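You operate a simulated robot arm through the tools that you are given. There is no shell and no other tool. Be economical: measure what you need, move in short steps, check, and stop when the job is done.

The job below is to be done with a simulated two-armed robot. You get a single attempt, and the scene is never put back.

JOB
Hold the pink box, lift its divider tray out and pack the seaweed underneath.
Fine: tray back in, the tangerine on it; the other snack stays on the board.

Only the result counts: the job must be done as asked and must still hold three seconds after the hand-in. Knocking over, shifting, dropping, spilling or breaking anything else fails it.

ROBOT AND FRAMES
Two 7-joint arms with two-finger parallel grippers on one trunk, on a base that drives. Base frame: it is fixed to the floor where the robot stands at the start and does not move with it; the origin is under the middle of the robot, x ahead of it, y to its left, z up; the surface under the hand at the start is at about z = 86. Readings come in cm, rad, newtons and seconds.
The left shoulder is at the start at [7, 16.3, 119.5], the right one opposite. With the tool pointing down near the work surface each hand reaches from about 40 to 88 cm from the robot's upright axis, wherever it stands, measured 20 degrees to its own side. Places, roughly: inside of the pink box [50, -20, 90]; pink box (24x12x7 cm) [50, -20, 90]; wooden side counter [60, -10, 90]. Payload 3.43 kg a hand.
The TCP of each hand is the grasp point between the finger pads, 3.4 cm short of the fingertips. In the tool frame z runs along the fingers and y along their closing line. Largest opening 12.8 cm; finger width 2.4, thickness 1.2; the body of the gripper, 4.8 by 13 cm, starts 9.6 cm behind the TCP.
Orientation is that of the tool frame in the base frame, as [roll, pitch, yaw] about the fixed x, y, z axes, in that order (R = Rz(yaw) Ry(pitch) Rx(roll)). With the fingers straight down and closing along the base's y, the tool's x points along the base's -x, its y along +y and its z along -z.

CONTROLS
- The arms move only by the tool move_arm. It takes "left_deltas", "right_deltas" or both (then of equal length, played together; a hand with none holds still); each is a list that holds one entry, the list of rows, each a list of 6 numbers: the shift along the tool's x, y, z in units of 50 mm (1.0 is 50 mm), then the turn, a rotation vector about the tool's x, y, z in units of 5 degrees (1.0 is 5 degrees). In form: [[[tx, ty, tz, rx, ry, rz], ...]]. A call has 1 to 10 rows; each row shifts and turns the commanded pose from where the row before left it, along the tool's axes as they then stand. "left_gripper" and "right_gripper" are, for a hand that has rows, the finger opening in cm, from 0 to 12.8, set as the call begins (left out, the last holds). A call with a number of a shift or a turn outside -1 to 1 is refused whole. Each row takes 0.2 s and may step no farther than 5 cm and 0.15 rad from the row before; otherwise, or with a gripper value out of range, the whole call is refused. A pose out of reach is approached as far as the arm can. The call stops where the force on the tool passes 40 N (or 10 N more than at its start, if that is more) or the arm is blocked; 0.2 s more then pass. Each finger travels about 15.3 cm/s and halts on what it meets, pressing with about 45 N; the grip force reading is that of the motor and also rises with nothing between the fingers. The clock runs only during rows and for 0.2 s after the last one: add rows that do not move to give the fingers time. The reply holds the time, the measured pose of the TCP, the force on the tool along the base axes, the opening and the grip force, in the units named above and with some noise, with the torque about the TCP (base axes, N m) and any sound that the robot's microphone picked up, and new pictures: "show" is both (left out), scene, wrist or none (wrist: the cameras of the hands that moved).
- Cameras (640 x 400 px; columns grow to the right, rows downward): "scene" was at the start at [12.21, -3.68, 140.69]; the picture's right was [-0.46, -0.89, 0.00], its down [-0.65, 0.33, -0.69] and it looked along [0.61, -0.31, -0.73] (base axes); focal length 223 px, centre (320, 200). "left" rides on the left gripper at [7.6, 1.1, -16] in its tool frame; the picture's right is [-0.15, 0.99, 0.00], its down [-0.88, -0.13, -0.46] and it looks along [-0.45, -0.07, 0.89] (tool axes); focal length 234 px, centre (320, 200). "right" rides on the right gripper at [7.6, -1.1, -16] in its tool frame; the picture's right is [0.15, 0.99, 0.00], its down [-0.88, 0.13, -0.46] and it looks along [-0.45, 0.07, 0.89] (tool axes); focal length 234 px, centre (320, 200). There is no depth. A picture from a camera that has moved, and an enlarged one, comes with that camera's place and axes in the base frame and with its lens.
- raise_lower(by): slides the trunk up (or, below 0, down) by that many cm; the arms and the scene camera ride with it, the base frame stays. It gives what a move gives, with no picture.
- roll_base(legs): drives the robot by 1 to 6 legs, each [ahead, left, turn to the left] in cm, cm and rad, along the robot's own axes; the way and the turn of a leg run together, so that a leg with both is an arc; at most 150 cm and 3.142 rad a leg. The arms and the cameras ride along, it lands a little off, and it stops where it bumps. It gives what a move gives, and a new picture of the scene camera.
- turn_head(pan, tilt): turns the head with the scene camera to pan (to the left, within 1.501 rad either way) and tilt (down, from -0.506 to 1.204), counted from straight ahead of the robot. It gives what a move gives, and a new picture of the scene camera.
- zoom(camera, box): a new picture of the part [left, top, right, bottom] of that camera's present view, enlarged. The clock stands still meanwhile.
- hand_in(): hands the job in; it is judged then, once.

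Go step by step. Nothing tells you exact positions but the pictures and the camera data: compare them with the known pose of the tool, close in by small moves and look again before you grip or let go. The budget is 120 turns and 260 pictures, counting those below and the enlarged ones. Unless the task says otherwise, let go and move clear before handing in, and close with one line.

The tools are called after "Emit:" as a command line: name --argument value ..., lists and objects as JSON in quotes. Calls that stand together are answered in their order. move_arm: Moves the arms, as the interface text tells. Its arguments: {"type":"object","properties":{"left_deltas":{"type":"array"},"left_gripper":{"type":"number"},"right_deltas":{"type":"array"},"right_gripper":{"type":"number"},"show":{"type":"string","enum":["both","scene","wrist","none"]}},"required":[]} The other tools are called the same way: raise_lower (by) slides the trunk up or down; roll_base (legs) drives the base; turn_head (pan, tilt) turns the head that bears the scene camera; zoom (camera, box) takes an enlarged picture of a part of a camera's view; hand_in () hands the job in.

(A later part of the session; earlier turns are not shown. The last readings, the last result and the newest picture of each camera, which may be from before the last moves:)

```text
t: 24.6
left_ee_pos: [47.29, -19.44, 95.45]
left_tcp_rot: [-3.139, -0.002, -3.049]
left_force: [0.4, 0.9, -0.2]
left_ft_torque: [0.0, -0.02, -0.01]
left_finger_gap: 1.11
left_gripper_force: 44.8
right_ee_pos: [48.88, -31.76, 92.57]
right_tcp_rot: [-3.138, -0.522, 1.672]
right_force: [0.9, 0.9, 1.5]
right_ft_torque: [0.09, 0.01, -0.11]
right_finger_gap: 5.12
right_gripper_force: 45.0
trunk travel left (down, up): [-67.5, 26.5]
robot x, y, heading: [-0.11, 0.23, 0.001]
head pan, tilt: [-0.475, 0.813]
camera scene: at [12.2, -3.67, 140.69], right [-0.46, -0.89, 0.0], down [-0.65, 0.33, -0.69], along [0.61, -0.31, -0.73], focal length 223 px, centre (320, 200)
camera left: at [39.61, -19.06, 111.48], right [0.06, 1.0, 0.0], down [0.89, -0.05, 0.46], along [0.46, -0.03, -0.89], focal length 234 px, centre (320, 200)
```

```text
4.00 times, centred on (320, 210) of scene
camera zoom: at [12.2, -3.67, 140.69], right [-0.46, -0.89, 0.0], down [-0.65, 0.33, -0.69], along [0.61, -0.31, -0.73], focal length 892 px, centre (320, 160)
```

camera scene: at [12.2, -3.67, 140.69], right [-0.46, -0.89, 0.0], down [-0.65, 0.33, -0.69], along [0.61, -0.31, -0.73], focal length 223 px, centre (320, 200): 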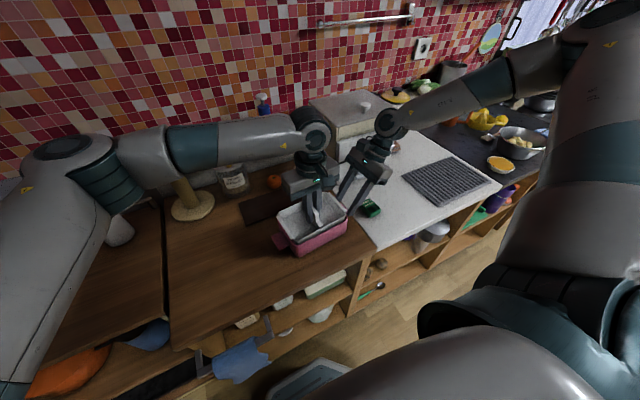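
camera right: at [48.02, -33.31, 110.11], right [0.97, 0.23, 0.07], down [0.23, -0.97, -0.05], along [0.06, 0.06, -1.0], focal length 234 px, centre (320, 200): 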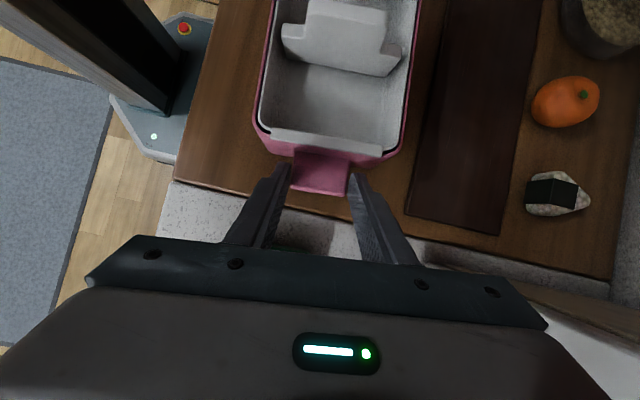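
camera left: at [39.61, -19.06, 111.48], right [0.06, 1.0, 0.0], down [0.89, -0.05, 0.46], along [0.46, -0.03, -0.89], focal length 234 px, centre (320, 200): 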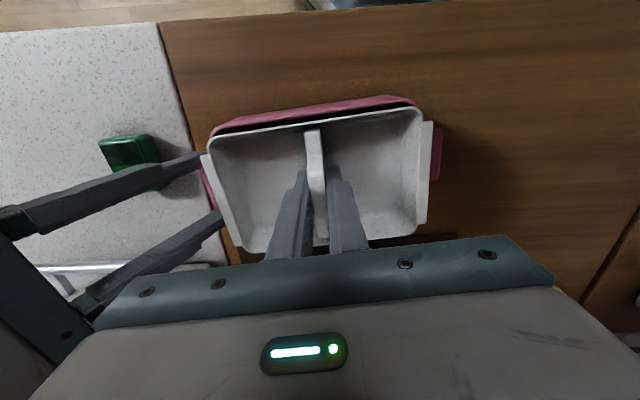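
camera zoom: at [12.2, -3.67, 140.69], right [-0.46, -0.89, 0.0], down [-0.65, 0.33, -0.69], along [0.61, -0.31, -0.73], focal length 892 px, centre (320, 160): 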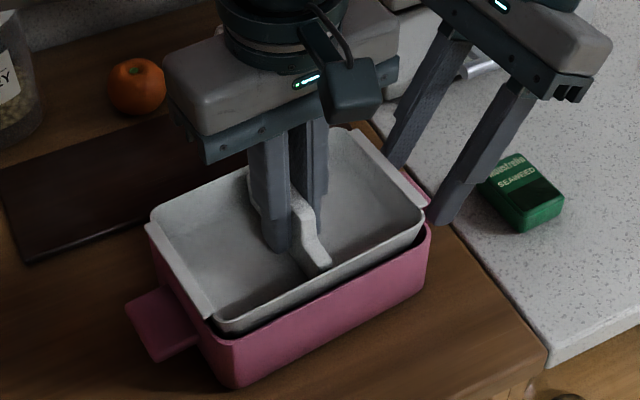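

The tray came free without moving the box. I'll lift it straight up and carry it aside to the left, still gripped so it can return along the same path.

Emit:
move_arm --left_deltas '[[[0, 0, -0.3, 0, 0, 0], [0, 0, -0.6, 0, 0, 0], [0, 0, -0.6, 0, 0, 0], [0, 0, -0.6, 0, 0, 0], [0, 0, -0.6, 0, 0, 0], [0, 0, -0.6, 0, 0, 0], [0, 0, -0.6, 0, 0, 0], [0, 0, -0.3, 0, 0, 0], [0, 0, -0.2, 0, 0, 0]]]' --show "scene"

Emit:
move_arm --left_deltas '[[[0, 0.3, 0, 0, 0, 0], [0, 0.6, 0, 0, 0, 0], [0, 0.6, 0, 0, 0, 0], [0, 0.6, 0, 0, 0, 0], [0, 0.6, 0, 0, 0, 0], [0, 0.6, 0, 0, 0, 0], [0, 0.6, 0, 0, 0, 0], [0, 0.6, 0, 0, 0, 0], [0, 0.3, 0, 0, 0, 0], [0, 0.2, 0, 0, 0, 0]]]'

Emit:
zoom --camera "right" --box '[230, 0, 430, 200]'

Emit:
zoom --camera "scene" --box '[260, 160, 380, 260]'

```text
t: 26.6
left_ee_pos: [47.17, -19.45, 117.55]
left_tcp_rot: [-3.14, -0.002, -3.05]
left_force: [0.2, 0.5, -1.0]
left_ft_torque: [0.01, 0.01, -0.02]
left_finger_gap: 1.14
left_gripper_force: 45.0
right_ee_pos: [48.93, -31.78, 92.48]
right_tcp_rot: [-3.139, -0.524, 1.673]
right_force: [-0.1, -0.2, 3.0]
right_ft_torque: [-0.03, -0.01, -0.09]
right_finger_gap: 5.12
right_gripper_force: 44.9
trunk travel left (down, up): [-67.5, 26.5]
robot x, y, heading: [-0.22, -0.05, 0.002]
head pan, tilt: [-0.475, 0.813]
camera scene: at [12.19, -3.69, 140.69], right [-0.46, -0.89, 0.0], down [-0.65, 0.33, -0.69], along [0.61, -0.31, -0.73], focal length 223 px, centre (320, 200)
```

scene: 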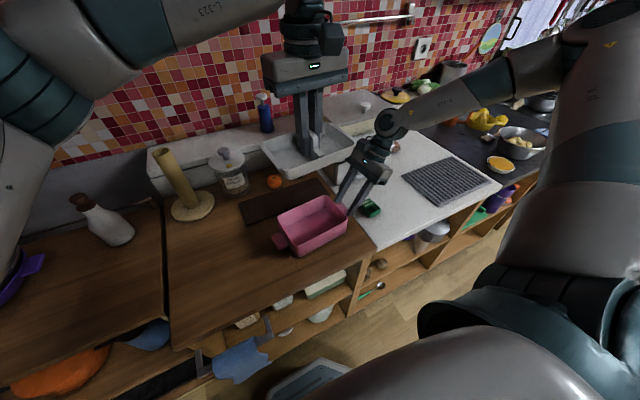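

```text
t: 28.8
left_ee_pos: [45.07, 5.49, 117.18]
left_tcp_rot: [-3.136, -0.001, -3.051]
left_force: [-0.1, -0.5, -1.0]
left_ft_torque: [0.0, 0.02, -0.02]
left_finger_gap: 1.15
left_gripper_force: 44.4
right_ee_pos: [48.94, -31.69, 92.5]
right_tcp_rot: [-3.138, -0.522, 1.671]
right_force: [0.5, 0.3, -0.6]
right_ft_torque: [0.17, -0.03, -0.02]
right_finger_gap: 5.1
right_gripper_force: 44.7
trunk travel left (down, up): [-67.5, 26.5]
robot x, y, heading: [0.26, 0.14, 0.0]
head pan, tilt: [-0.475, 0.813]
camera scene: at [12.21, -3.64, 140.69], right [-0.46, -0.89, 0.0], down [-0.65, 0.33, -0.69], along [0.61, -0.31, -0.73], focal length 223 px, centre (320, 200)
camera left: at [37.31, 6.0, 133.34], right [0.06, 1.0, 0.0], down [0.89, -0.05, 0.46], along [0.46, -0.03, -0.89], focal length 234 px, centre (320, 200)
```

scene: 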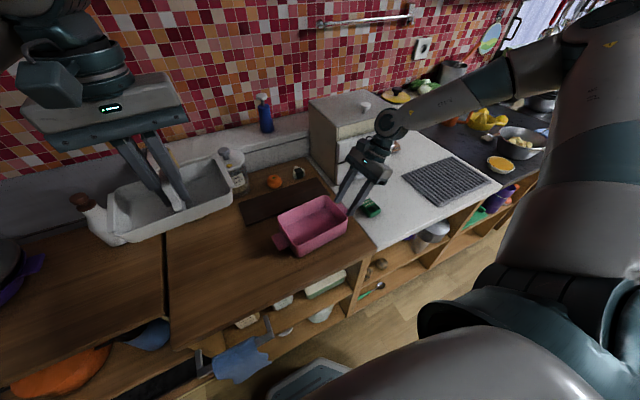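
left: 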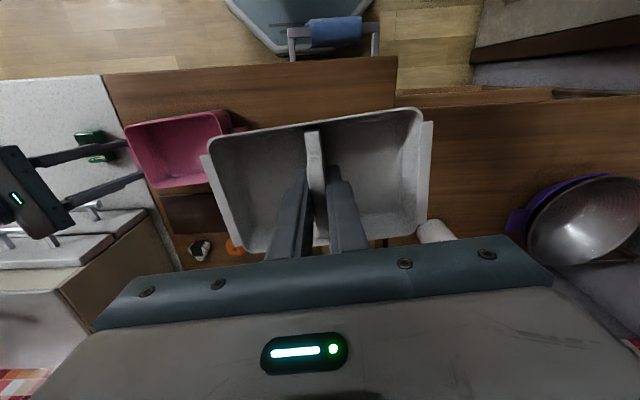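

```text
2.00 times, centred on (330, 100) of right
camera zoom: at [48.03, -33.28, 110.11], right [0.97, 0.23, 0.07], down [0.23, -0.97, -0.04], along [0.06, 0.06, -1.0], focal length 468 px, centre (300, 400)
```

zoom: 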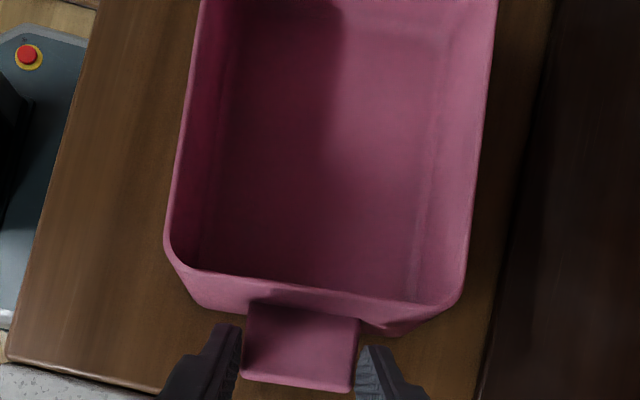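

```text
4.00 times, centred on (320, 210) of scene
camera zoom: at [12.21, -3.64, 140.69], right [-0.46, -0.89, 0.0], down [-0.65, 0.33, -0.69], along [0.61, -0.31, -0.73], focal length 892 px, centre (320, 160)
```

zoom: 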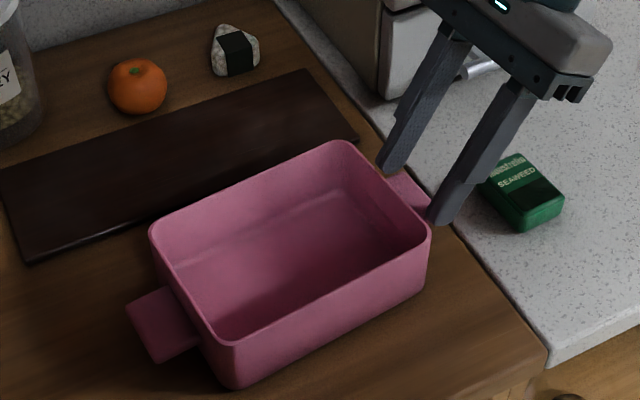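

The box is empty and steady, and the left hand holds the tray clear. Next I'll release the handle, back off, straighten the right hand and square it to the seaweed.

Emit:
move_arm --right_deltas '[[[0, 0, 0, 0, 0, 0], [0, 0, 0, 0, 0, 0], [0, 0, -0.3, 0, 0, 0], [0, 0, -0.5, 0, 0, 0], [0, 0, -0.8, 0, 0, 0], [0, 0, -0.8, 0, 0, 0], [0, 0, -0.8, 0, 0, 0], [0, 0, -0.8, 0, 0, 0]]]' --right_gripper 8 --show "scene"

Emit:
move_arm --right_deltas '[[[0, 0, 0, 0, -1, 0], [0, 0, 0, 0, -1, 0], [0, 0, 0, 0, -1, 0], [0, 0, 0, 0, -1, 0], [0, 0, 0, 0, -1, 0], [0, 0, 0, 0, -1, 0], [0, 0, 0, 0, 0, -1], [0, 0, 0, 0, 0, -1], [0, 0, 0, 0, 0, -1], [0, 0, 0, 0, 0, -1]]]' --show "none"

Emit:
move_arm --right_deltas '[[[0, 0, 0, 0, 0, -1], [0, 0, 0, 0, 0, -1], [0, 0, 0, 0, 0, -1], [0, 0, 0, 0, 0, -1], [0, 0, 0, 0, 0, -1], [0, 0, 0, 0, 0, -1], [0, 0, 0, 0, 0, -1], [0, 0, 0, 0, 0, -1], [0, 0, 0, 0, 0, -1]]]' --show "none"

Emit:
move_arm --right_deltas '[[[0, 0, 0, 0, 0, -1], [0, 0, 0, 0, 0, -1], [0, 0, 0, 0, 0, -1], [0, 0, 0, 0, 0, -1], [0, 0, 0, 0, 0, -0.74]]]'

```text
t: 30.6
left_ee_pos: [44.97, 5.45, 117.24]
left_tcp_rot: [-3.141, -0.001, -3.05]
left_force: [-1.3, 0.1, -0.1]
left_ft_torque: [0.0, 0.02, 0.0]
left_finger_gap: 1.11
left_gripper_force: 45.0
right_ee_pos: [50.07, -41.78, 109.61]
right_tcp_rot: [-3.138, -0.522, 1.672]
right_force: [-0.7, -0.2, -0.3]
right_ft_torque: [0.0, -0.03, 0.02]
right_finger_gap: 8.03
right_gripper_force: 0.0
trunk travel left (down, up): [-67.5, 26.5]
robot x, y, heading: [0.15, -0.27, -0.0]
head pan, tilt: [-0.475, 0.813]
camera scene: at [12.15, -3.67, 140.69], right [-0.46, -0.89, 0.0], down [-0.65, 0.33, -0.69], along [0.61, -0.31, -0.73], focal length 223 px, centre (320, 200)
```

scene: 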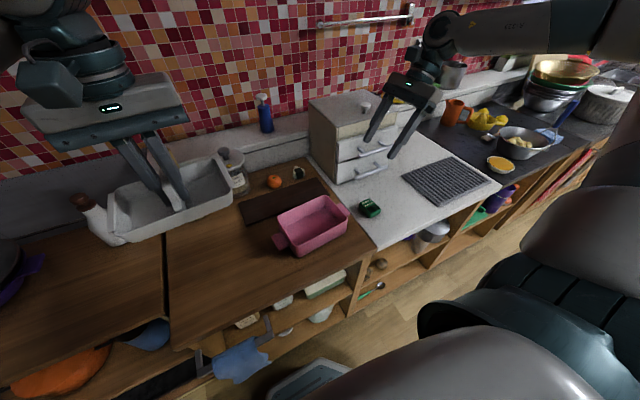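

```text
t: 32.8
left_ee_pos: [45.02, 5.48, 117.21]
left_tcp_rot: [-3.139, 0.0, -3.051]
left_force: [0.1, 0.4, -1.0]
left_ft_torque: [0.03, 0.0, 0.02]
left_finger_gap: 1.13
left_gripper_force: 45.0
right_ee_pos: [50.02, -41.7, 109.6]
right_tcp_rot: [-3.138, -0.001, 2.025]
right_force: [0.5, 0.3, 0.7]
right_ft_torque: [0.03, 0.0, 0.01]
right_finger_gap: 8.01
right_gripper_force: 0.0
trunk travel left (down, up): [-67.5, 26.5]
robot x, y, heading: [-0.04, -0.24, 0.002]
head pan, tilt: [-0.475, 0.813]
```

```text
t: 34.8
left_ee_pos: [44.93, 5.44, 117.31]
left_tcp_rot: [-3.141, 0.001, -3.05]
left_force: [0.1, -0.1, 0.3]
left_ft_torque: [-0.04, 0.0, 0.03]
left_finger_gap: 1.14
left_gripper_force: 44.7
right_ee_pos: [49.97, -41.73, 109.71]
right_tcp_rot: [-3.142, -0.003, 2.811]
right_force: [0.3, 1.0, -0.7]
right_ft_torque: [0.02, 0.01, 0.02]
right_finger_gap: 8.0
right_gripper_force: 0.1
trunk travel left (down, up): [-67.5, 26.5]
robot x, y, heading: [0.06, -0.16, 0.002]
head pan, tilt: [-0.475, 0.813]
```

```text
t: 36.0
left_ee_pos: [44.9, 5.5, 117.22]
left_tcp_rot: [-3.138, 0.001, -3.052]
left_force: [0.6, -0.2, -0.2]
left_ft_torque: [-0.02, -0.03, -0.02]
left_finger_gap: 1.13
left_gripper_force: 44.7
right_ee_pos: [49.92, -41.8, 109.76]
right_tcp_rot: [-3.14, -0.004, -3.06]
right_force: [-0.6, 0.2, -0.6]
right_ft_torque: [-0.02, -0.01, 0.01]
right_finger_gap: 8.0
right_gripper_force: 0.0
trunk travel left (down, up): [-67.5, 26.5]
robot x, y, heading: [-0.13, 0.04, 0.001]
head pan, tilt: [-0.475, 0.813]
camera scene: at [12.21, -3.69, 140.69], right [-0.46, -0.89, 0.0], down [-0.65, 0.33, -0.69], along [0.61, -0.31, -0.73], focal length 223 px, centre (320, 200)
camera right: at [42.62, -43.5, 125.74], right [-0.23, 0.97, 0.0], down [0.87, 0.2, 0.45], along [0.44, 0.1, -0.89], focal length 234 px, centre (320, 200)
```

scene: 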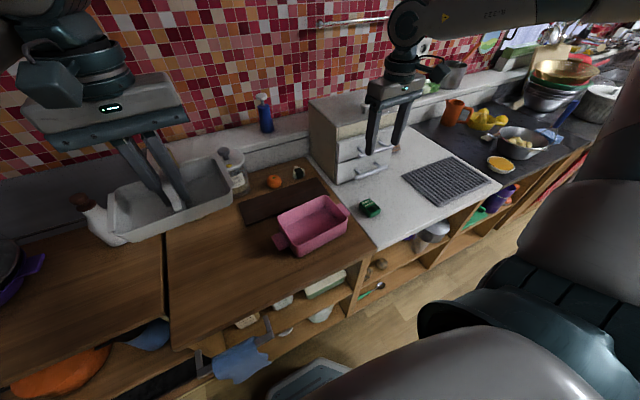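
right: 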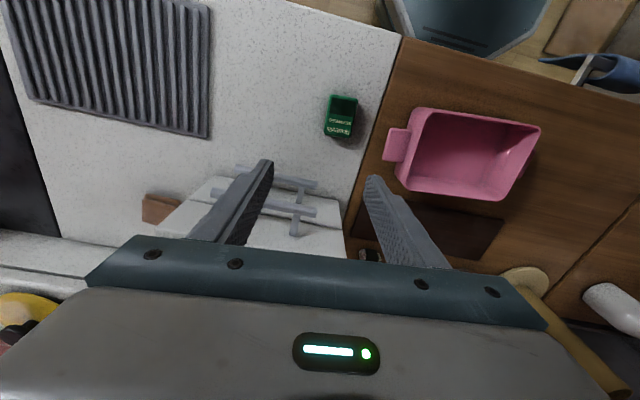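

Now I'll move over the seaweed and descend partway.

Emit:
move_arm --right_deltas '[[[0.3, 0.265, 0, 0, 0, 0], [0.3, 0.265, 0.4, 0, 0, 0], [0, 0, 0.6, 0, 0, 0], [0, 0, 0.6, 0, 0, 0]]]' --show "none"

Emit:
zoom --camera "right" --box '[230, 40, 470, 240]'

Emit:
zoom --camera "scene" --box '[320, 130, 440, 230]'

```text
t: 37.0
left_ee_pos: [44.92, 5.44, 117.26]
left_tcp_rot: [-3.139, 0.0, -3.049]
left_force: [0.1, 0.5, -0.5]
left_ft_torque: [-0.03, 0.03, -0.04]
left_finger_gap: 1.13
left_gripper_force: 45.1
right_ee_pos: [46.98, -39.2, 101.66]
right_tcp_rot: [3.142, -0.003, -3.062]
right_force: [0.2, 0.4, -0.2]
right_ft_torque: [-0.02, -0.01, -0.03]
right_finger_gap: 8.01
right_gripper_force: 0.0
trunk travel left (down, up): [-67.5, 26.5]
robot x, y, heading: [-0.45, 0.05, 0.0]
head pan, tilt: [-0.475, 0.813]
```

```text
2.00 times, centred on (350, 140) of right
camera zoom: at [39.55, -41.09, 117.58], right [-0.23, 0.97, 0.0], down [0.87, 0.2, 0.45], along [0.44, 0.1, -0.89], focal length 468 px, centre (260, 320)
```

zoom: 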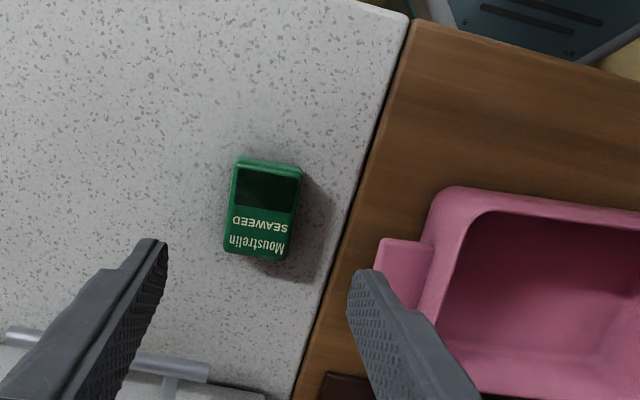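

```text
4.00 times, centred on (380, 180) of scene
camera zoom: at [12.26, -3.7, 140.68], right [-0.46, -0.89, 0.0], down [-0.65, 0.33, -0.69], along [0.61, -0.31, -0.73], focal length 892 px, centre (80, 280)
```

zoom: 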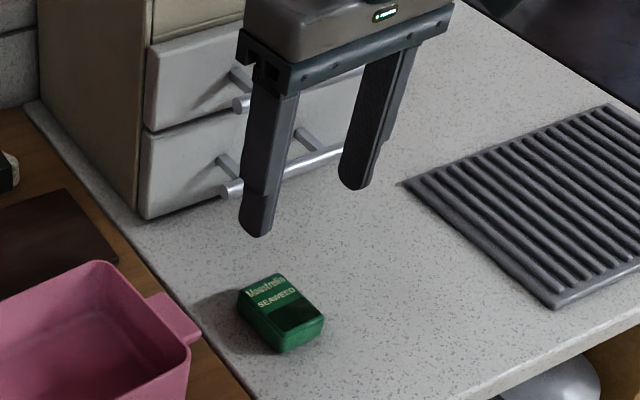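

The seaweed is centred at about (46.6, -39.2), roughly 4 cm wide across the closing line, and the hand is aligned. Descending to it.

Emit:
move_arm --right_deltas '[[[0.075, 0, 0.6, 0, 0, 0.1], [0, 0, 0.6, 0, 0, 0], [0, 0, 0.5, 0, 0, 0], [0, 0, 0.3, 0, 0, 0], [0, 0, 0.2, 0, 0, 0], [0, 0, 0.16, 0, 0, 0]]]' --show "none"

Emit:
zoom --camera "right" --box '[210, 40, 470, 240]'

Emit:
zoom --camera "scene" --box '[320, 130, 440, 230]'

```text
t: 38.4
left_ee_pos: [44.95, 5.41, 117.28]
left_tcp_rot: [-3.139, -0.001, -3.05]
left_force: [-1.3, 1.0, -1.4]
left_ft_torque: [-0.02, 0.01, 0.03]
left_finger_gap: 1.12
left_gripper_force: 45.0
right_ee_pos: [46.32, -39.62, 89.84]
right_tcp_rot: [-3.14, -0.003, -3.071]
right_force: [0.3, 0.2, -0.2]
right_ft_torque: [0.01, 0.0, -0.02]
right_finger_gap: 8.02
right_gripper_force: 0.0
trunk travel left (down, up): [-67.5, 26.5]
robot x, y, heading: [0.02, 0.23, 0.001]
head pan, tilt: [-0.475, 0.813]
```

```text
2.00 times, centred on (340, 140) of right
camera zoom: at [38.97, -41.25, 105.88], right [-0.22, 0.98, 0.0], down [0.87, 0.19, 0.45], along [0.44, 0.1, -0.89], focal length 468 px, centre (280, 320)
```

zoom: 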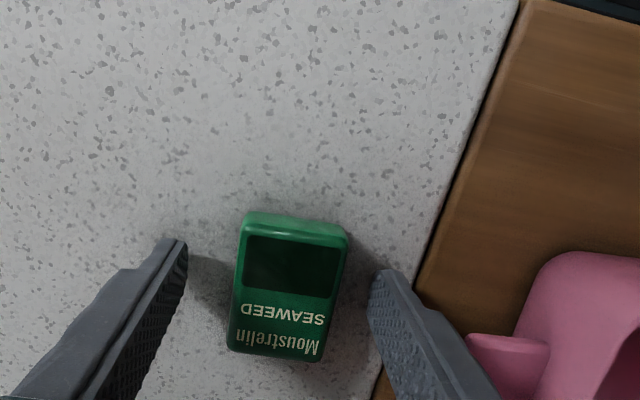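

```text
4.00 times, centred on (380, 180) of scene
camera zoom: at [12.23, -3.69, 140.68], right [-0.46, -0.89, 0.0], down [-0.65, 0.33, -0.69], along [0.61, -0.31, -0.73], focal length 892 px, centre (80, 280)
```

zoom: 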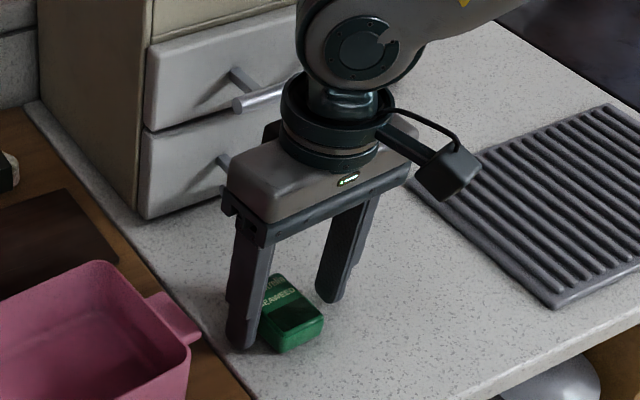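

The pack is nicely between the fingers. Closing and lifting.

Emit:
move_arm --right_deltas '[[[0, 0, 0, 0, 0, 0], [0, 0, 0, 0, 0, 0], [0, 0, 0, 0, 0, 0]]]' --right_gripper 2.5 --show "none"

Emit:
move_arm --right_deltas '[[[0, 0, -0.2, 0, 0, 0], [0, 0, -0.5, 0, 0, 0], [0, 0, -0.6, 0, 0, 0], [0, 0, -0.6, 0, 0, 0], [0, 0, -0.5, 0, 0, 0]]]'

```text
t: 39.1
left_ee_pos: [44.93, 5.45, 117.22]
left_tcp_rot: [-3.139, 0.001, -3.052]
left_force: [0.0, 1.0, -0.7]
left_ft_torque: [-0.01, 0.02, 0.0]
left_finger_gap: 1.13
left_gripper_force: 45.0
right_ee_pos: [46.33, -39.58, 89.96]
right_tcp_rot: [-3.14, -0.004, -3.069]
right_force: [-0.6, 0.1, 0.1]
right_ft_torque: [-0.01, 0.0, 0.01]
right_finger_gap: 4.2
right_gripper_force: 45.3
trunk travel left (down, up): [-67.5, 26.5]
robot x, y, heading: [0.36, 0.27, -0.001]
head pan, tilt: [-0.475, 0.813]
```

```text
t: 40.4
left_ee_pos: [44.91, 5.49, 117.29]
left_tcp_rot: [-3.137, 0.002, -3.05]
left_force: [-0.9, 0.3, -0.7]
left_ft_torque: [-0.01, -0.02, -0.02]
left_finger_gap: 1.14
left_gripper_force: 44.8
right_ee_pos: [46.23, -39.38, 101.8]
right_tcp_rot: [-3.14, -0.005, -3.068]
right_force: [-0.8, 0.1, 0.1]
right_ft_torque: [0.0, 0.0, 0.02]
right_finger_gap: 4.22
right_gripper_force: 44.9
trunk travel left (down, up): [-67.5, 26.5]
robot x, y, heading: [-0.11, 0.5, -0.0]
head pan, tilt: [-0.475, 0.813]
camera scene: at [12.15, -3.66, 140.69], right [-0.46, -0.89, 0.0], down [-0.65, 0.33, -0.69], along [0.61, -0.31, -0.73], focal length 223 px, centre (320, 200)
camera right: at [38.83, -41.18, 117.77], right [-0.22, 0.98, 0.0], down [0.87, 0.19, 0.45], along [0.44, 0.1, -0.89], focal length 234 px, centre (320, 200)
```

scene: 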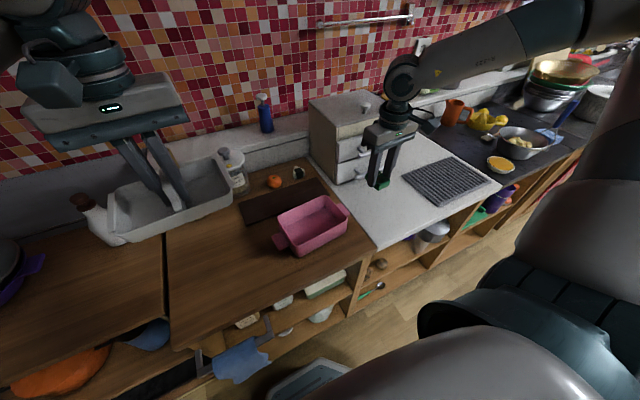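
right: 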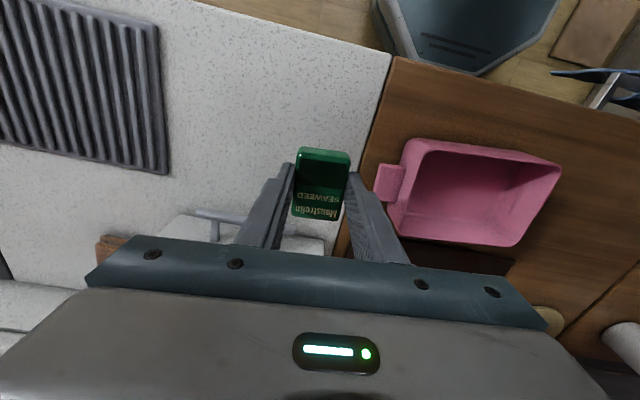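

The grip is firm. I'll carry the pack over the centre of the box.

Emit:
move_arm --right_deltas '[[[-0.09, 0.625, 0, 0, 0, 0], [-0.09, 0.625, 0, 0, 0, 0], [-0.09, 0.625, 0, 0, 0, 0], [-0.09, 0.625, 0, 0, 0, 0], [-0.09, 0.625, 0, 0, 0, 0], [-0.09, 0.625, 0, 0, 0, -0.22]]]' --show "none"

Emit:
zoom --camera "right" --box '[190, 40, 450, 240]'

Emit:
zoom --camera "scene" --box '[250, 140, 390, 260]'

```text
t: 41.8
left_ee_pos: [44.97, 5.52, 117.27]
left_tcp_rot: [-3.137, -0.002, -3.051]
left_force: [-0.1, 0.9, 0.6]
left_ft_torque: [-0.01, 0.04, 0.02]
left_finger_gap: 1.15
left_gripper_force: 45.3
right_ee_pos: [47.53, -20.5, 101.85]
right_tcp_rot: [-3.139, -0.005, -3.05]
right_force: [0.7, 0.0, -0.5]
right_ft_torque: [-0.02, 0.02, -0.05]
right_finger_gap: 4.23
right_gripper_force: 45.0
trunk travel left (down, up): [-67.5, 26.5]
robot x, y, heading: [0.22, -0.13, 0.003]
head pan, tilt: [-0.475, 0.813]
```

```text
2.00 times, centred on (320, 140) of right
camera zoom: at [40.3, -22.26, 117.93], right [-0.23, 0.97, 0.0], down [0.87, 0.21, 0.45], along [0.44, 0.11, -0.89], focal length 468 px, centre (320, 320)
```

zoom: 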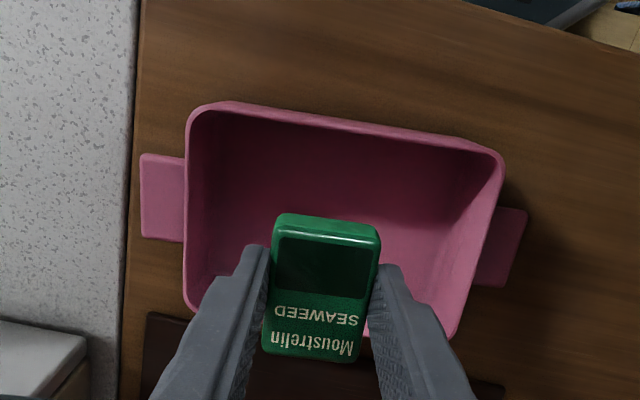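

```text
3.33 times, centred on (320, 200) of scene
camera zoom: at [12.32, -3.57, 140.68], right [-0.46, -0.89, 0.0], down [-0.65, 0.33, -0.69], along [0.61, -0.31, -0.73], focal length 743 px, centre (320, 200)
```

zoom: 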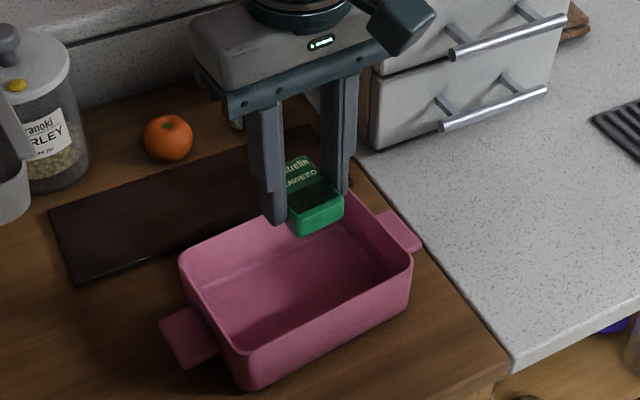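

Lined up over the interior. Lowering into the box to near the floor.

Emit:
move_arm --right_deltas '[[[0, 0, 0.5, 0, 0, 0], [0, 0, 0.6, 0, 0, 0], [0, 0, 0.5, 0, 0, 0], [0, 0, 0.3, 0, 0, 0], [0, 0, 0.2, 0, 0, 0], [0, 0, 0, 0, 0, 0]]]' --show "none"

Emit:
zoom --camera "right" --box '[190, 40, 450, 240]'

Emit:
zoom --camera "scene" --box '[250, 140, 390, 260]'

```text
t: 43.1
left_ee_pos: [45.09, 5.45, 117.31]
left_tcp_rot: [-3.138, 0.0, -3.051]
left_force: [-0.7, 0.0, -0.1]
left_ft_torque: [0.0, -0.02, 0.01]
left_finger_gap: 1.15
left_gripper_force: 44.7
right_ee_pos: [47.6, -20.51, 91.35]
right_tcp_rot: [-3.14, -0.003, -3.05]
right_force: [0.6, 0.4, 0.9]
right_ft_torque: [0.02, 0.01, -0.03]
right_finger_gap: 4.22
right_gripper_force: 44.4
trunk travel left (down, up): [-67.5, 26.5]
robot x, y, heading: [-0.18, 0.01, -0.006]
head pan, tilt: [-0.475, 0.813]
```

```text
2.00 times, centred on (320, 140) of right
camera zoom: at [40.23, -22.3, 107.32], right [-0.24, 0.97, 0.0], down [0.87, 0.21, 0.45], along [0.44, 0.11, -0.89], focal length 468 px, centre (320, 320)
```

zoom: 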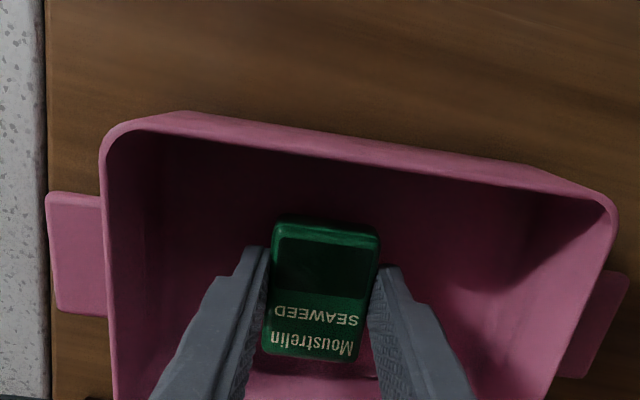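

```text
3.33 times, centred on (320, 200) of scene
camera zoom: at [12.19, -3.66, 140.69], right [-0.46, -0.89, 0.0], down [-0.65, 0.33, -0.69], along [0.61, -0.31, -0.73], focal length 743 px, centre (320, 200)
```

zoom: 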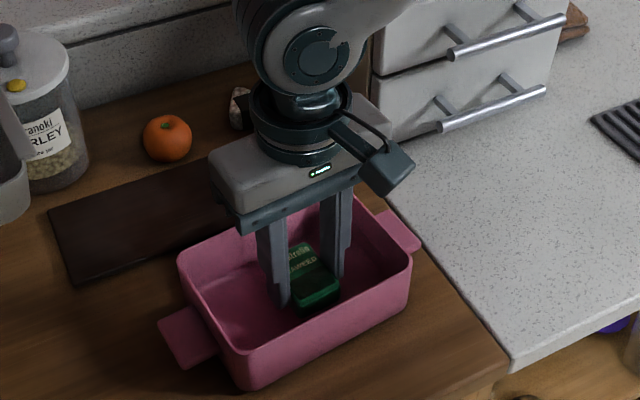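

Inside, with no contact yet. I'll make a few very small steps down to feel for the floor.

Emit:
move_arm --right_deltas '[[[0, 0, 0.04, 0, 0, 0], [0, 0, 0, 0, 0, 0]]]' --show "none"

Emit:
move_arm --right_deltas '[[[0, 0, 0.04, 0, 0, 0], [0, 0, 0, 0, 0, 0]]]' --show "none"

Emit:
move_arm --right_deltas '[[[0, 0, 0.03, 0, 0, 0], [0, 0, 0, 0, 0, 0]]]' --show "none"

```text
t: 43.8
left_ee_pos: [44.98, 5.36, 117.32]
left_tcp_rot: [-3.137, 0.0, -3.05]
left_force: [0.0, -0.5, 0.4]
left_ft_torque: [0.01, 0.0, 0.0]
left_finger_gap: 1.13
left_gripper_force: 45.0
right_ee_pos: [47.59, -20.5, 91.16]
right_tcp_rot: [-3.14, -0.003, -3.051]
right_force: [0.4, -0.9, -0.3]
right_ft_torque: [-0.01, 0.04, 0.01]
right_finger_gap: 4.24
right_gripper_force: 44.8
trunk travel left (down, up): [-67.5, 26.5]
robot x, y, heading: [0.47, 0.07, 0.002]
head pan, tilt: [-0.475, 0.813]
```

```text
t: 44.4
left_ee_pos: [45.09, 5.45, 117.27]
left_tcp_rot: [-3.138, 0.0, -3.052]
left_force: [-0.6, 0.1, -0.1]
left_ft_torque: [-0.02, 0.01, 0.0]
left_finger_gap: 1.09
left_gripper_force: 44.7
right_ee_pos: [47.6, -20.53, 91.0]
right_tcp_rot: [-3.141, -0.004, -3.051]
right_force: [-0.6, 0.1, -0.5]
right_ft_torque: [0.01, -0.01, -0.01]
right_finger_gap: 4.25
right_gripper_force: 45.2
trunk travel left (down, up): [-67.5, 26.5]
robot x, y, heading: [-0.08, 0.21, 0.004]
head pan, tilt: [-0.475, 0.813]
```

```text
t: 45.0
left_ee_pos: [45.04, 5.54, 117.28]
left_tcp_rot: [-3.138, -0.002, -3.052]
left_force: [0.9, 0.3, 0.2]
left_ft_torque: [-0.02, 0.02, 0.0]
left_finger_gap: 1.14
left_gripper_force: 44.5
right_ee_pos: [47.62, -20.54, 90.87]
right_tcp_rot: [-3.14, -0.005, -3.051]
right_force: [-0.4, 1.0, 0.2]
right_ft_torque: [0.03, -0.01, 0.0]
right_finger_gap: 4.22
right_gripper_force: 45.1
trunk travel left (down, up): [-67.5, 26.5]
robot x, y, heading: [0.21, 0.37, -0.006]
head pan, tilt: [-0.475, 0.813]
```

Still free, so two more small steps.

Emit:
move_arm --right_deltas '[[[0, 0, 0.04, 0, 0, 0], [0, 0, 0, 0, 0, 0]]]' --show "none"

Emit:
move_arm --right_deltas '[[[0, 0, 0.03, 0, 0, 0], [0, 0, 0, 0, 0, 0]]]' --show "none"

```text
t: 45.5
left_ee_pos: [45.04, 5.5, 117.21]
left_tcp_rot: [-3.137, 0.0, -3.052]
left_force: [0.5, 0.2, -0.9]
left_ft_torque: [0.02, -0.01, -0.01]
left_finger_gap: 1.14
left_gripper_force: 44.6
right_ee_pos: [47.64, -20.57, 90.58]
right_tcp_rot: [-3.14, -0.003, -3.051]
right_force: [0.5, -0.5, 0.7]
right_ft_torque: [-0.03, 0.0, 0.01]
right_finger_gap: 4.23
right_gripper_force: 44.9
trunk travel left (down, up): [-67.5, 26.5]
robot x, y, heading: [0.2, 0.25, -0.0]
head pan, tilt: [-0.475, 0.813]
```

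```text
t: 46.1
left_ee_pos: [44.99, 5.51, 117.38]
left_tcp_rot: [-3.138, -0.001, -3.05]
left_force: [-0.4, 0.5, -1.1]
left_ft_torque: [-0.02, 0.01, -0.04]
left_finger_gap: 1.14
left_gripper_force: 44.7
right_ee_pos: [47.69, -20.57, 90.49]
right_tcp_rot: [-3.139, -0.005, -3.051]
right_force: [-0.1, -0.6, 0.4]
right_ft_torque: [-0.01, 0.0, 0.04]
right_finger_gap: 4.22
right_gripper_force: 45.2
trunk travel left (down, up): [-67.5, 26.5]
robot x, y, heading: [0.45, 0.4, 0.001]
head pan, tilt: [-0.475, 0.813]
```

It must be within a few millimetres of the floor. Releasing gently and rising.

Emit:
move_arm --right_deltas '[[[0, 0, 0, 0, 0, 0], [0, 0, 0, 0, 0, 0], [0, 0, 0, 0, 0, 0], [0, 0, -0.2, 0, 0, 0], [0, 0, -0.5, 0, 0, 0], [0, 0, -0.8, 0, 0, 0], [0, 0, -0.8, 0, 0, 0], [0, 0, -0.8, 0, 0, 0]]]' --right_gripper 6.5

Emit:
zoom --camera "right" --box '[190, 40, 450, 240]'

Emit:
zoom --camera "scene" --box '[250, 140, 390, 260]'

```text
t: 48.0
left_ee_pos: [44.9, 5.54, 117.23]
left_tcp_rot: [-3.139, 0.0, -3.05]
left_force: [-0.1, 0.4, -0.5]
left_ft_torque: [0.0, -0.03, 0.01]
left_finger_gap: 1.11
left_gripper_force: 44.9
right_ee_pos: [47.51, -20.65, 106.17]
right_tcp_rot: [-3.141, -0.003, -3.052]
right_force: [-0.1, 0.0, -0.1]
right_ft_torque: [-0.01, -0.01, -0.02]
right_finger_gap: 6.5
right_gripper_force: 0.1
trunk travel left (down, up): [-67.5, 26.5]
robot x, y, heading: [-0.16, -0.2, -0.003]
head pan, tilt: [-0.475, 0.813]
camera scene: at [12.09, -3.65, 140.69], right [-0.46, -0.89, 0.0], down [-0.65, 0.33, -0.69], along [0.61, -0.31, -0.73], focal length 223 px, centre (320, 200)
camera right: at [40.19, -22.49, 122.07], right [-0.24, 0.97, 0.0], down [0.87, 0.21, 0.45], along [0.44, 0.11, -0.89], focal length 234 px, centre (320, 200)
```

scene: 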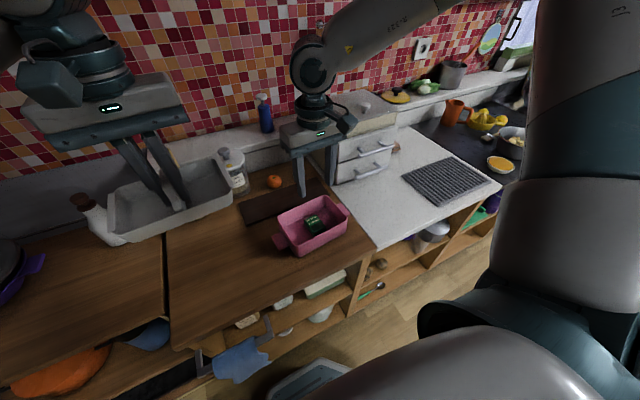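
right: 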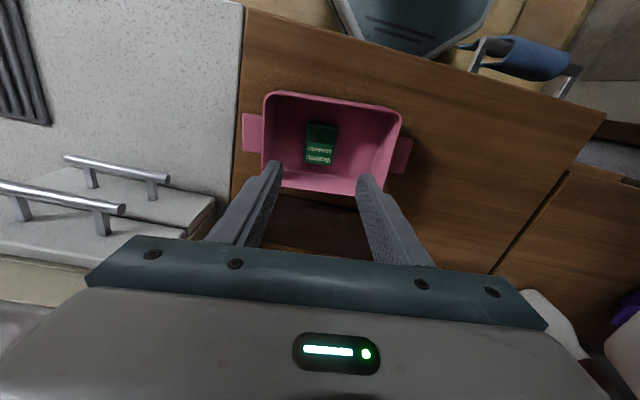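

```text
2.00 times, centred on (320, 140) of right
camera zoom: at [40.19, -22.49, 122.07], right [-0.24, 0.97, 0.0], down [0.87, 0.21, 0.45], along [0.44, 0.11, -0.89], focal length 468 px, centre (320, 320)
```

zoom: 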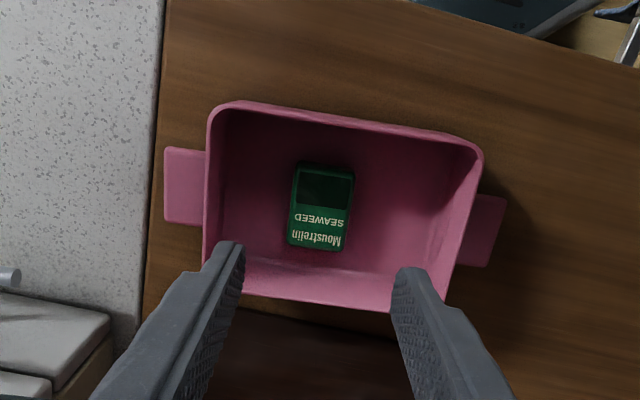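

```text
3.33 times, centred on (320, 200) of scene
camera zoom: at [12.09, -3.65, 140.69], right [-0.46, -0.89, 0.0], down [-0.65, 0.33, -0.69], along [0.61, -0.31, -0.73], focal length 743 px, centre (320, 200)
```

zoom: 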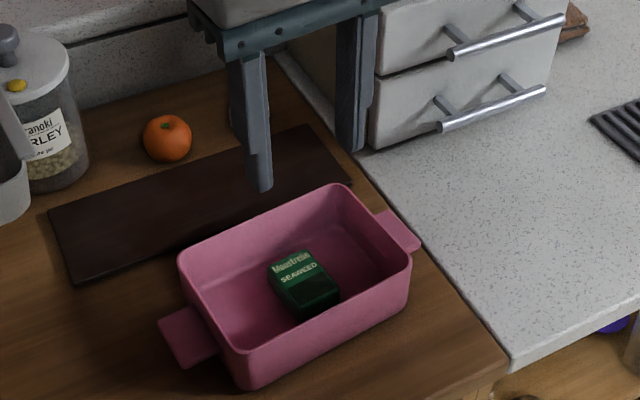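

The seaweed lies flat on the box floor. I'll clear the right hand away, then bring the tray back above the box along its recorded path.

Emit:
move_arm --right_deltas '[[[0, -0.5, -0.2, 0, 0, 0], [0, -0.8, -0.2, 0, 0, 0], [0, -0.8, -0.2, 0, 0, 0], [0, -0.8, -0.2, 0, 0, 0], [0, -0.8, -0.2, 0, 0, 0], [0, -0.8, 0, 0, 0, 0], [0, -0.3, 0, 0, 0, 0]]]' --show "none"

Emit:
move_arm --left_deltas '[[[0, -0.3, 0, 0, 0, 0], [0, -0.6, 0, 0, 0, 0], [0, -0.6, 0, 0, 0, 0], [0, -0.6, 0, 0, 0, 0], [0, -0.6, 0, 0, 0, 0], [0, -0.6, 0, 0, 0, 0], [0, -0.6, 0, 0, 0, 0], [0, -0.6, 0, 0, 0, 0], [0, -0.3, 0, 0, 0, 0], [0, -0.2, 0, 0, 0, 0]]]' --show "none"

Emit:
move_arm --left_deltas '[[[0, 0, 0.5, 0, 0, 0], [0, 0, 0.6, 0, 0, 0], [0, 0, 0.6, 0, 0, 0], [0, 0, 0.6, 0, 0, 0], [0, 0, 0.5, 0, 0, 0], [0, 0, 0.3, 0, 0, 0], [0, 0, 0, 0, 0, 0]]]'

Emit:
zoom --camera "scene" --box '[250, 140, 390, 260]'

Emit:
zoom --camera "left" --box '[190, 75, 450, 265]'

```text
t: 49.5
left_ee_pos: [44.98, 5.49, 117.26]
left_tcp_rot: [-3.139, 0.0, -3.05]
left_force: [0.9, -0.4, -0.7]
left_ft_torque: [0.0, 0.04, -0.01]
left_finger_gap: 1.15
left_gripper_force: 44.8
right_ee_pos: [49.9, -44.48, 111.1]
right_tcp_rot: [-3.139, -0.005, -3.05]
right_force: [-0.2, -0.2, 0.3]
right_ft_torque: [0.0, 0.02, -0.01]
right_finger_gap: 6.5
right_gripper_force: 0.1
trunk travel left (down, up): [-67.5, 26.5]
robot x, y, heading: [-0.28, -0.01, 0.001]
head pan, tilt: [-0.475, 0.813]
```

```text
t: 51.8
left_ee_pos: [47.33, -19.71, 117.45]
left_tcp_rot: [-3.14, -0.001, -3.05]
left_force: [0.5, 0.2, -0.2]
left_ft_torque: [0.03, 0.03, 0.01]
left_finger_gap: 1.13
left_gripper_force: 44.9
right_ee_pos: [49.87, -44.43, 111.02]
right_tcp_rot: [-3.14, -0.004, -3.05]
right_force: [0.1, -0.3, 0.7]
right_ft_torque: [-0.01, -0.02, 0.04]
right_finger_gap: 6.47
right_gripper_force: 0.1
trunk travel left (down, up): [-67.5, 26.5]
robot x, y, heading: [0.03, -0.23, -0.0]
head pan, tilt: [-0.475, 0.813]
```

```text
t: 53.4
left_ee_pos: [47.29, -19.59, 101.89]
left_tcp_rot: [-3.141, -0.001, -3.051]
left_force: [0.1, 0.4, 0.2]
left_ft_torque: [0.0, -0.01, -0.01]
left_finger_gap: 1.14
left_gripper_force: 44.5
right_ee_pos: [49.78, -44.5, 111.11]
right_tcp_rot: [3.142, -0.005, -3.052]
right_force: [0.0, 0.7, 1.7]
right_ft_torque: [0.04, -0.06, -0.04]
right_finger_gap: 6.5
right_gripper_force: 0.1
trunk travel left (down, up): [-67.5, 26.5]
robot x, y, heading: [0.09, -0.01, 0.002]
head pan, tilt: [-0.475, 0.813]
camera scene: at [12.21, -3.69, 140.69], right [-0.46, -0.89, 0.0], down [-0.65, 0.33, -0.69], along [0.61, -0.31, -0.73], focal length 223 px, centre (320, 200)
camera left: at [39.52, -19.13, 117.93], right [0.06, 1.0, 0.0], down [0.89, -0.05, 0.46], along [0.46, -0.03, -0.89], focal length 234 px, centre (320, 200)
```

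scene: 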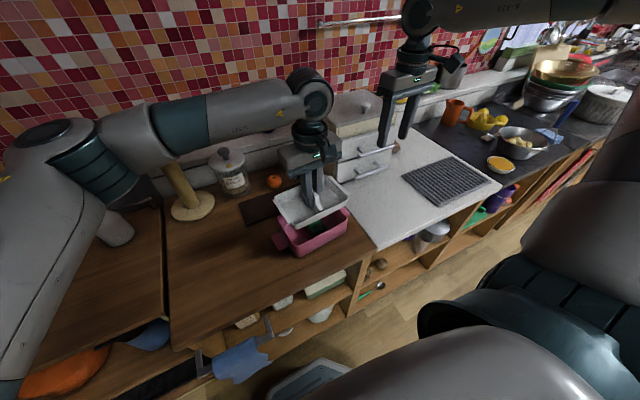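
left: 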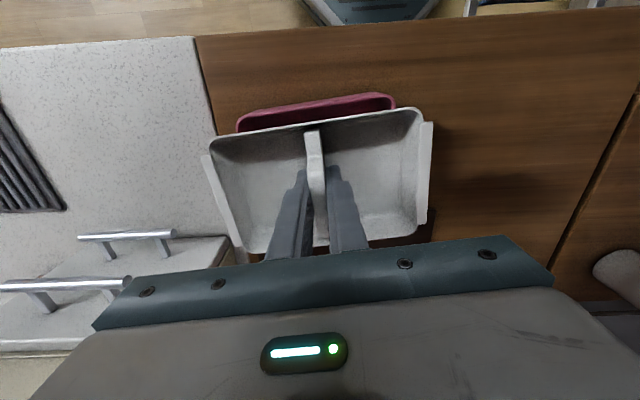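

```text
3.33 times, centred on (320, 200) of scene
camera zoom: at [12.21, -3.69, 140.69], right [-0.46, -0.89, 0.0], down [-0.65, 0.33, -0.69], along [0.61, -0.31, -0.73], focal length 743 px, centre (320, 200)
```

zoom: 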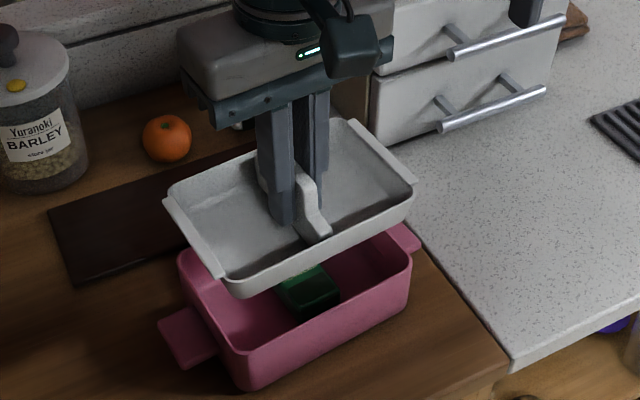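

```text
2.11 times, centred on (320, 170) of left
camera zoom: at [39.52, -19.13, 117.93], right [0.06, 1.0, 0.0], down [0.89, -0.05, 0.46], along [0.46, -0.03, -0.89], focal length 493 px, centre (320, 263)
```

zoom: 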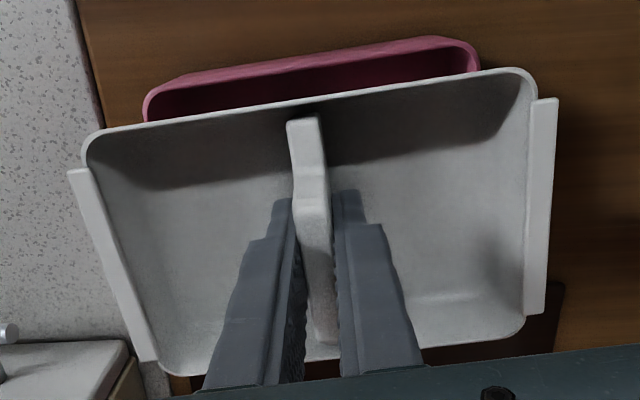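

The tray lines up over the box. Lowering so it just enters, then checking.

Emit:
move_arm --left_deltas '[[[0, 0, 0.3, 0, 0, 0], [0, 0, 0.3, 0, 0, 0], [0, 0, 0.2, 0, 0, 0], [0, 0, 0.1, 0, 0, 0], [0, 0, 0.1, 0, 0, 0], [0, 0, 0, 0, 0, 0]]]' --show "none"

Emit:
zoom --camera "scene" --box '[250, 140, 390, 260]'

Emit:
zoom --camera "left" --box '[190, 75, 450, 265]'

```text
t: 54.8
left_ee_pos: [47.23, -19.47, 96.94]
left_tcp_rot: [-3.138, 0.002, -3.051]
left_force: [0.4, 0.4, -0.4]
left_ft_torque: [0.02, 0.02, 0.02]
left_finger_gap: 1.15
left_gripper_force: 44.5
right_ee_pos: [49.84, -44.48, 111.18]
right_tcp_rot: [-3.141, -0.005, -3.05]
right_force: [-0.4, 0.2, 0.7]
right_ft_torque: [-0.01, -0.04, 0.02]
right_finger_gap: 6.5
right_gripper_force: 0.1
trunk travel left (down, up): [-67.5, 26.5]
robot x, y, heading: [0.22, -0.03, -0.001]
head pan, tilt: [-0.475, 0.813]
```

```text
3.33 times, centred on (320, 200) of scene
camera zoom: at [12.21, -3.69, 140.69], right [-0.46, -0.89, 0.0], down [-0.65, 0.33, -0.69], along [0.61, -0.31, -0.73], focal length 743 px, centre (320, 200)
```

zoom: 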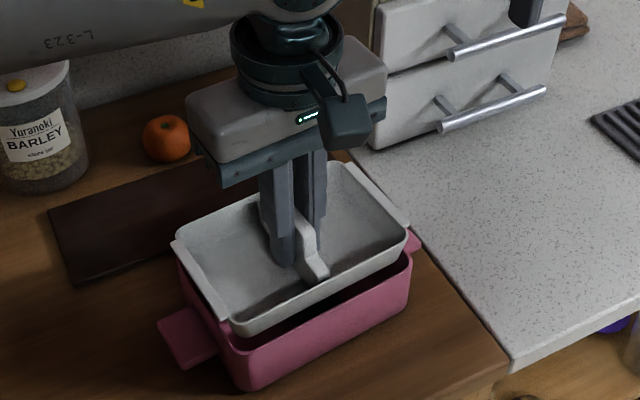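

```text
2.11 times, centred on (320, 170) of left
camera zoom: at [39.62, -19.03, 112.97], right [0.06, 1.0, 0.0], down [0.89, -0.05, 0.46], along [0.45, -0.03, -0.89], focal length 493 px, centre (320, 263)
```

zoom: 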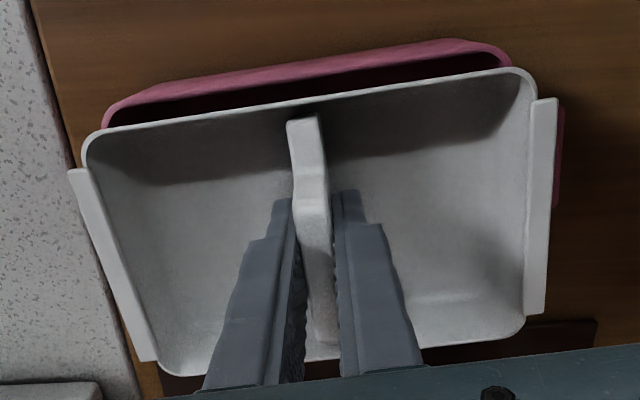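

It has entered cleanly with no force. Easing down the remaining 3 cm.

Emit:
move_arm --left_deltas '[[[0, 0, 0.1, 0, 0, 0], [0, 0, 0.1, 0, 0, 0], [0, 0, 0.1, 0, 0, 0], [0, 0, 0.1, 0, 0, 0], [0, 0, 0, 0, 0, 0]]]' --show "none"

Emit:
move_arm --left_deltas '[[[0, 0, 0.05, 0, 0, 0], [0, 0, 0.05, 0, 0, 0], [0, 0, 0.04, 0, 0, 0], [0, 0, 0, 0, 0, 0]]]' --show "none"

Emit:
zoom --camera "scene" --box '[250, 140, 390, 260]'

Emit:
zoom --camera "left" --box '[190, 75, 450, 265]'

```text
t: 56.0
left_ee_pos: [47.28, -19.44, 94.97]
left_tcp_rot: [-3.139, 0.001, -3.052]
left_force: [0.6, -0.6, 0.6]
left_ft_torque: [-0.02, -0.02, 0.01]
left_finger_gap: 1.13
left_gripper_force: 44.3
right_ee_pos: [49.72, -44.44, 111.09]
right_tcp_rot: [3.14, -0.003, -3.052]
right_force: [-0.4, -1.0, 0.0]
right_ft_torque: [-0.01, -0.02, 0.01]
right_finger_gap: 6.51
right_gripper_force: 0.1
trunk travel left (down, up): [-67.5, 26.5]
robot x, y, heading: [0.06, 0.22, 0.0]
head pan, tilt: [-0.475, 0.813]
```

```text
t: 57.0
left_ee_pos: [47.3, -19.58, 94.25]
left_tcp_rot: [-3.14, 0.0, -3.052]
left_force: [0.0, 0.0, -1.5]
left_ft_torque: [-0.02, 0.0, -0.01]
left_finger_gap: 1.14
left_gripper_force: 45.0
right_ee_pos: [49.85, -44.54, 110.97]
right_tcp_rot: [-3.141, -0.004, -3.052]
right_force: [-0.3, 0.0, 0.7]
right_ft_torque: [0.03, -0.05, 0.01]
right_finger_gap: 6.49
right_gripper_force: 0.1
trunk travel left (down, up): [-67.5, 26.5]
robot x, y, heading: [-0.28, -0.35, 0.003]
head pan, tilt: [-0.475, 0.813]
```

```text
3.33 times, centred on (320, 200) of scene
camera zoom: at [12.21, -3.69, 140.69], right [-0.46, -0.89, 0.0], down [-0.65, 0.33, -0.69], along [0.61, -0.31, -0.73], focal length 743 px, centre (320, 200)
```

zoom: 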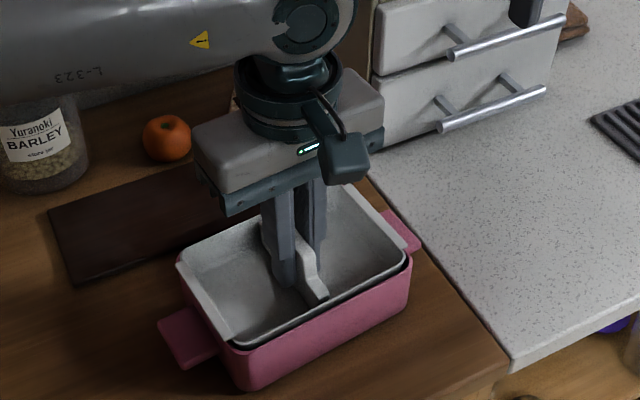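

```text
2.11 times, centred on (320, 170) of left
camera zoom: at [39.63, -19.04, 110.23], right [0.06, 1.0, 0.0], down [0.89, -0.05, 0.46], along [0.46, -0.03, -0.89], focal length 493 px, centre (320, 263)
```

zoom: 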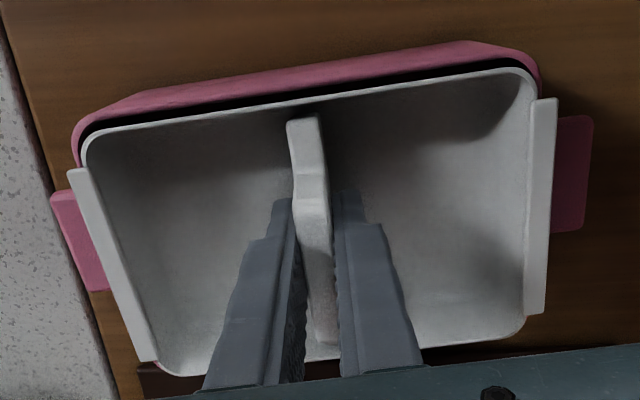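

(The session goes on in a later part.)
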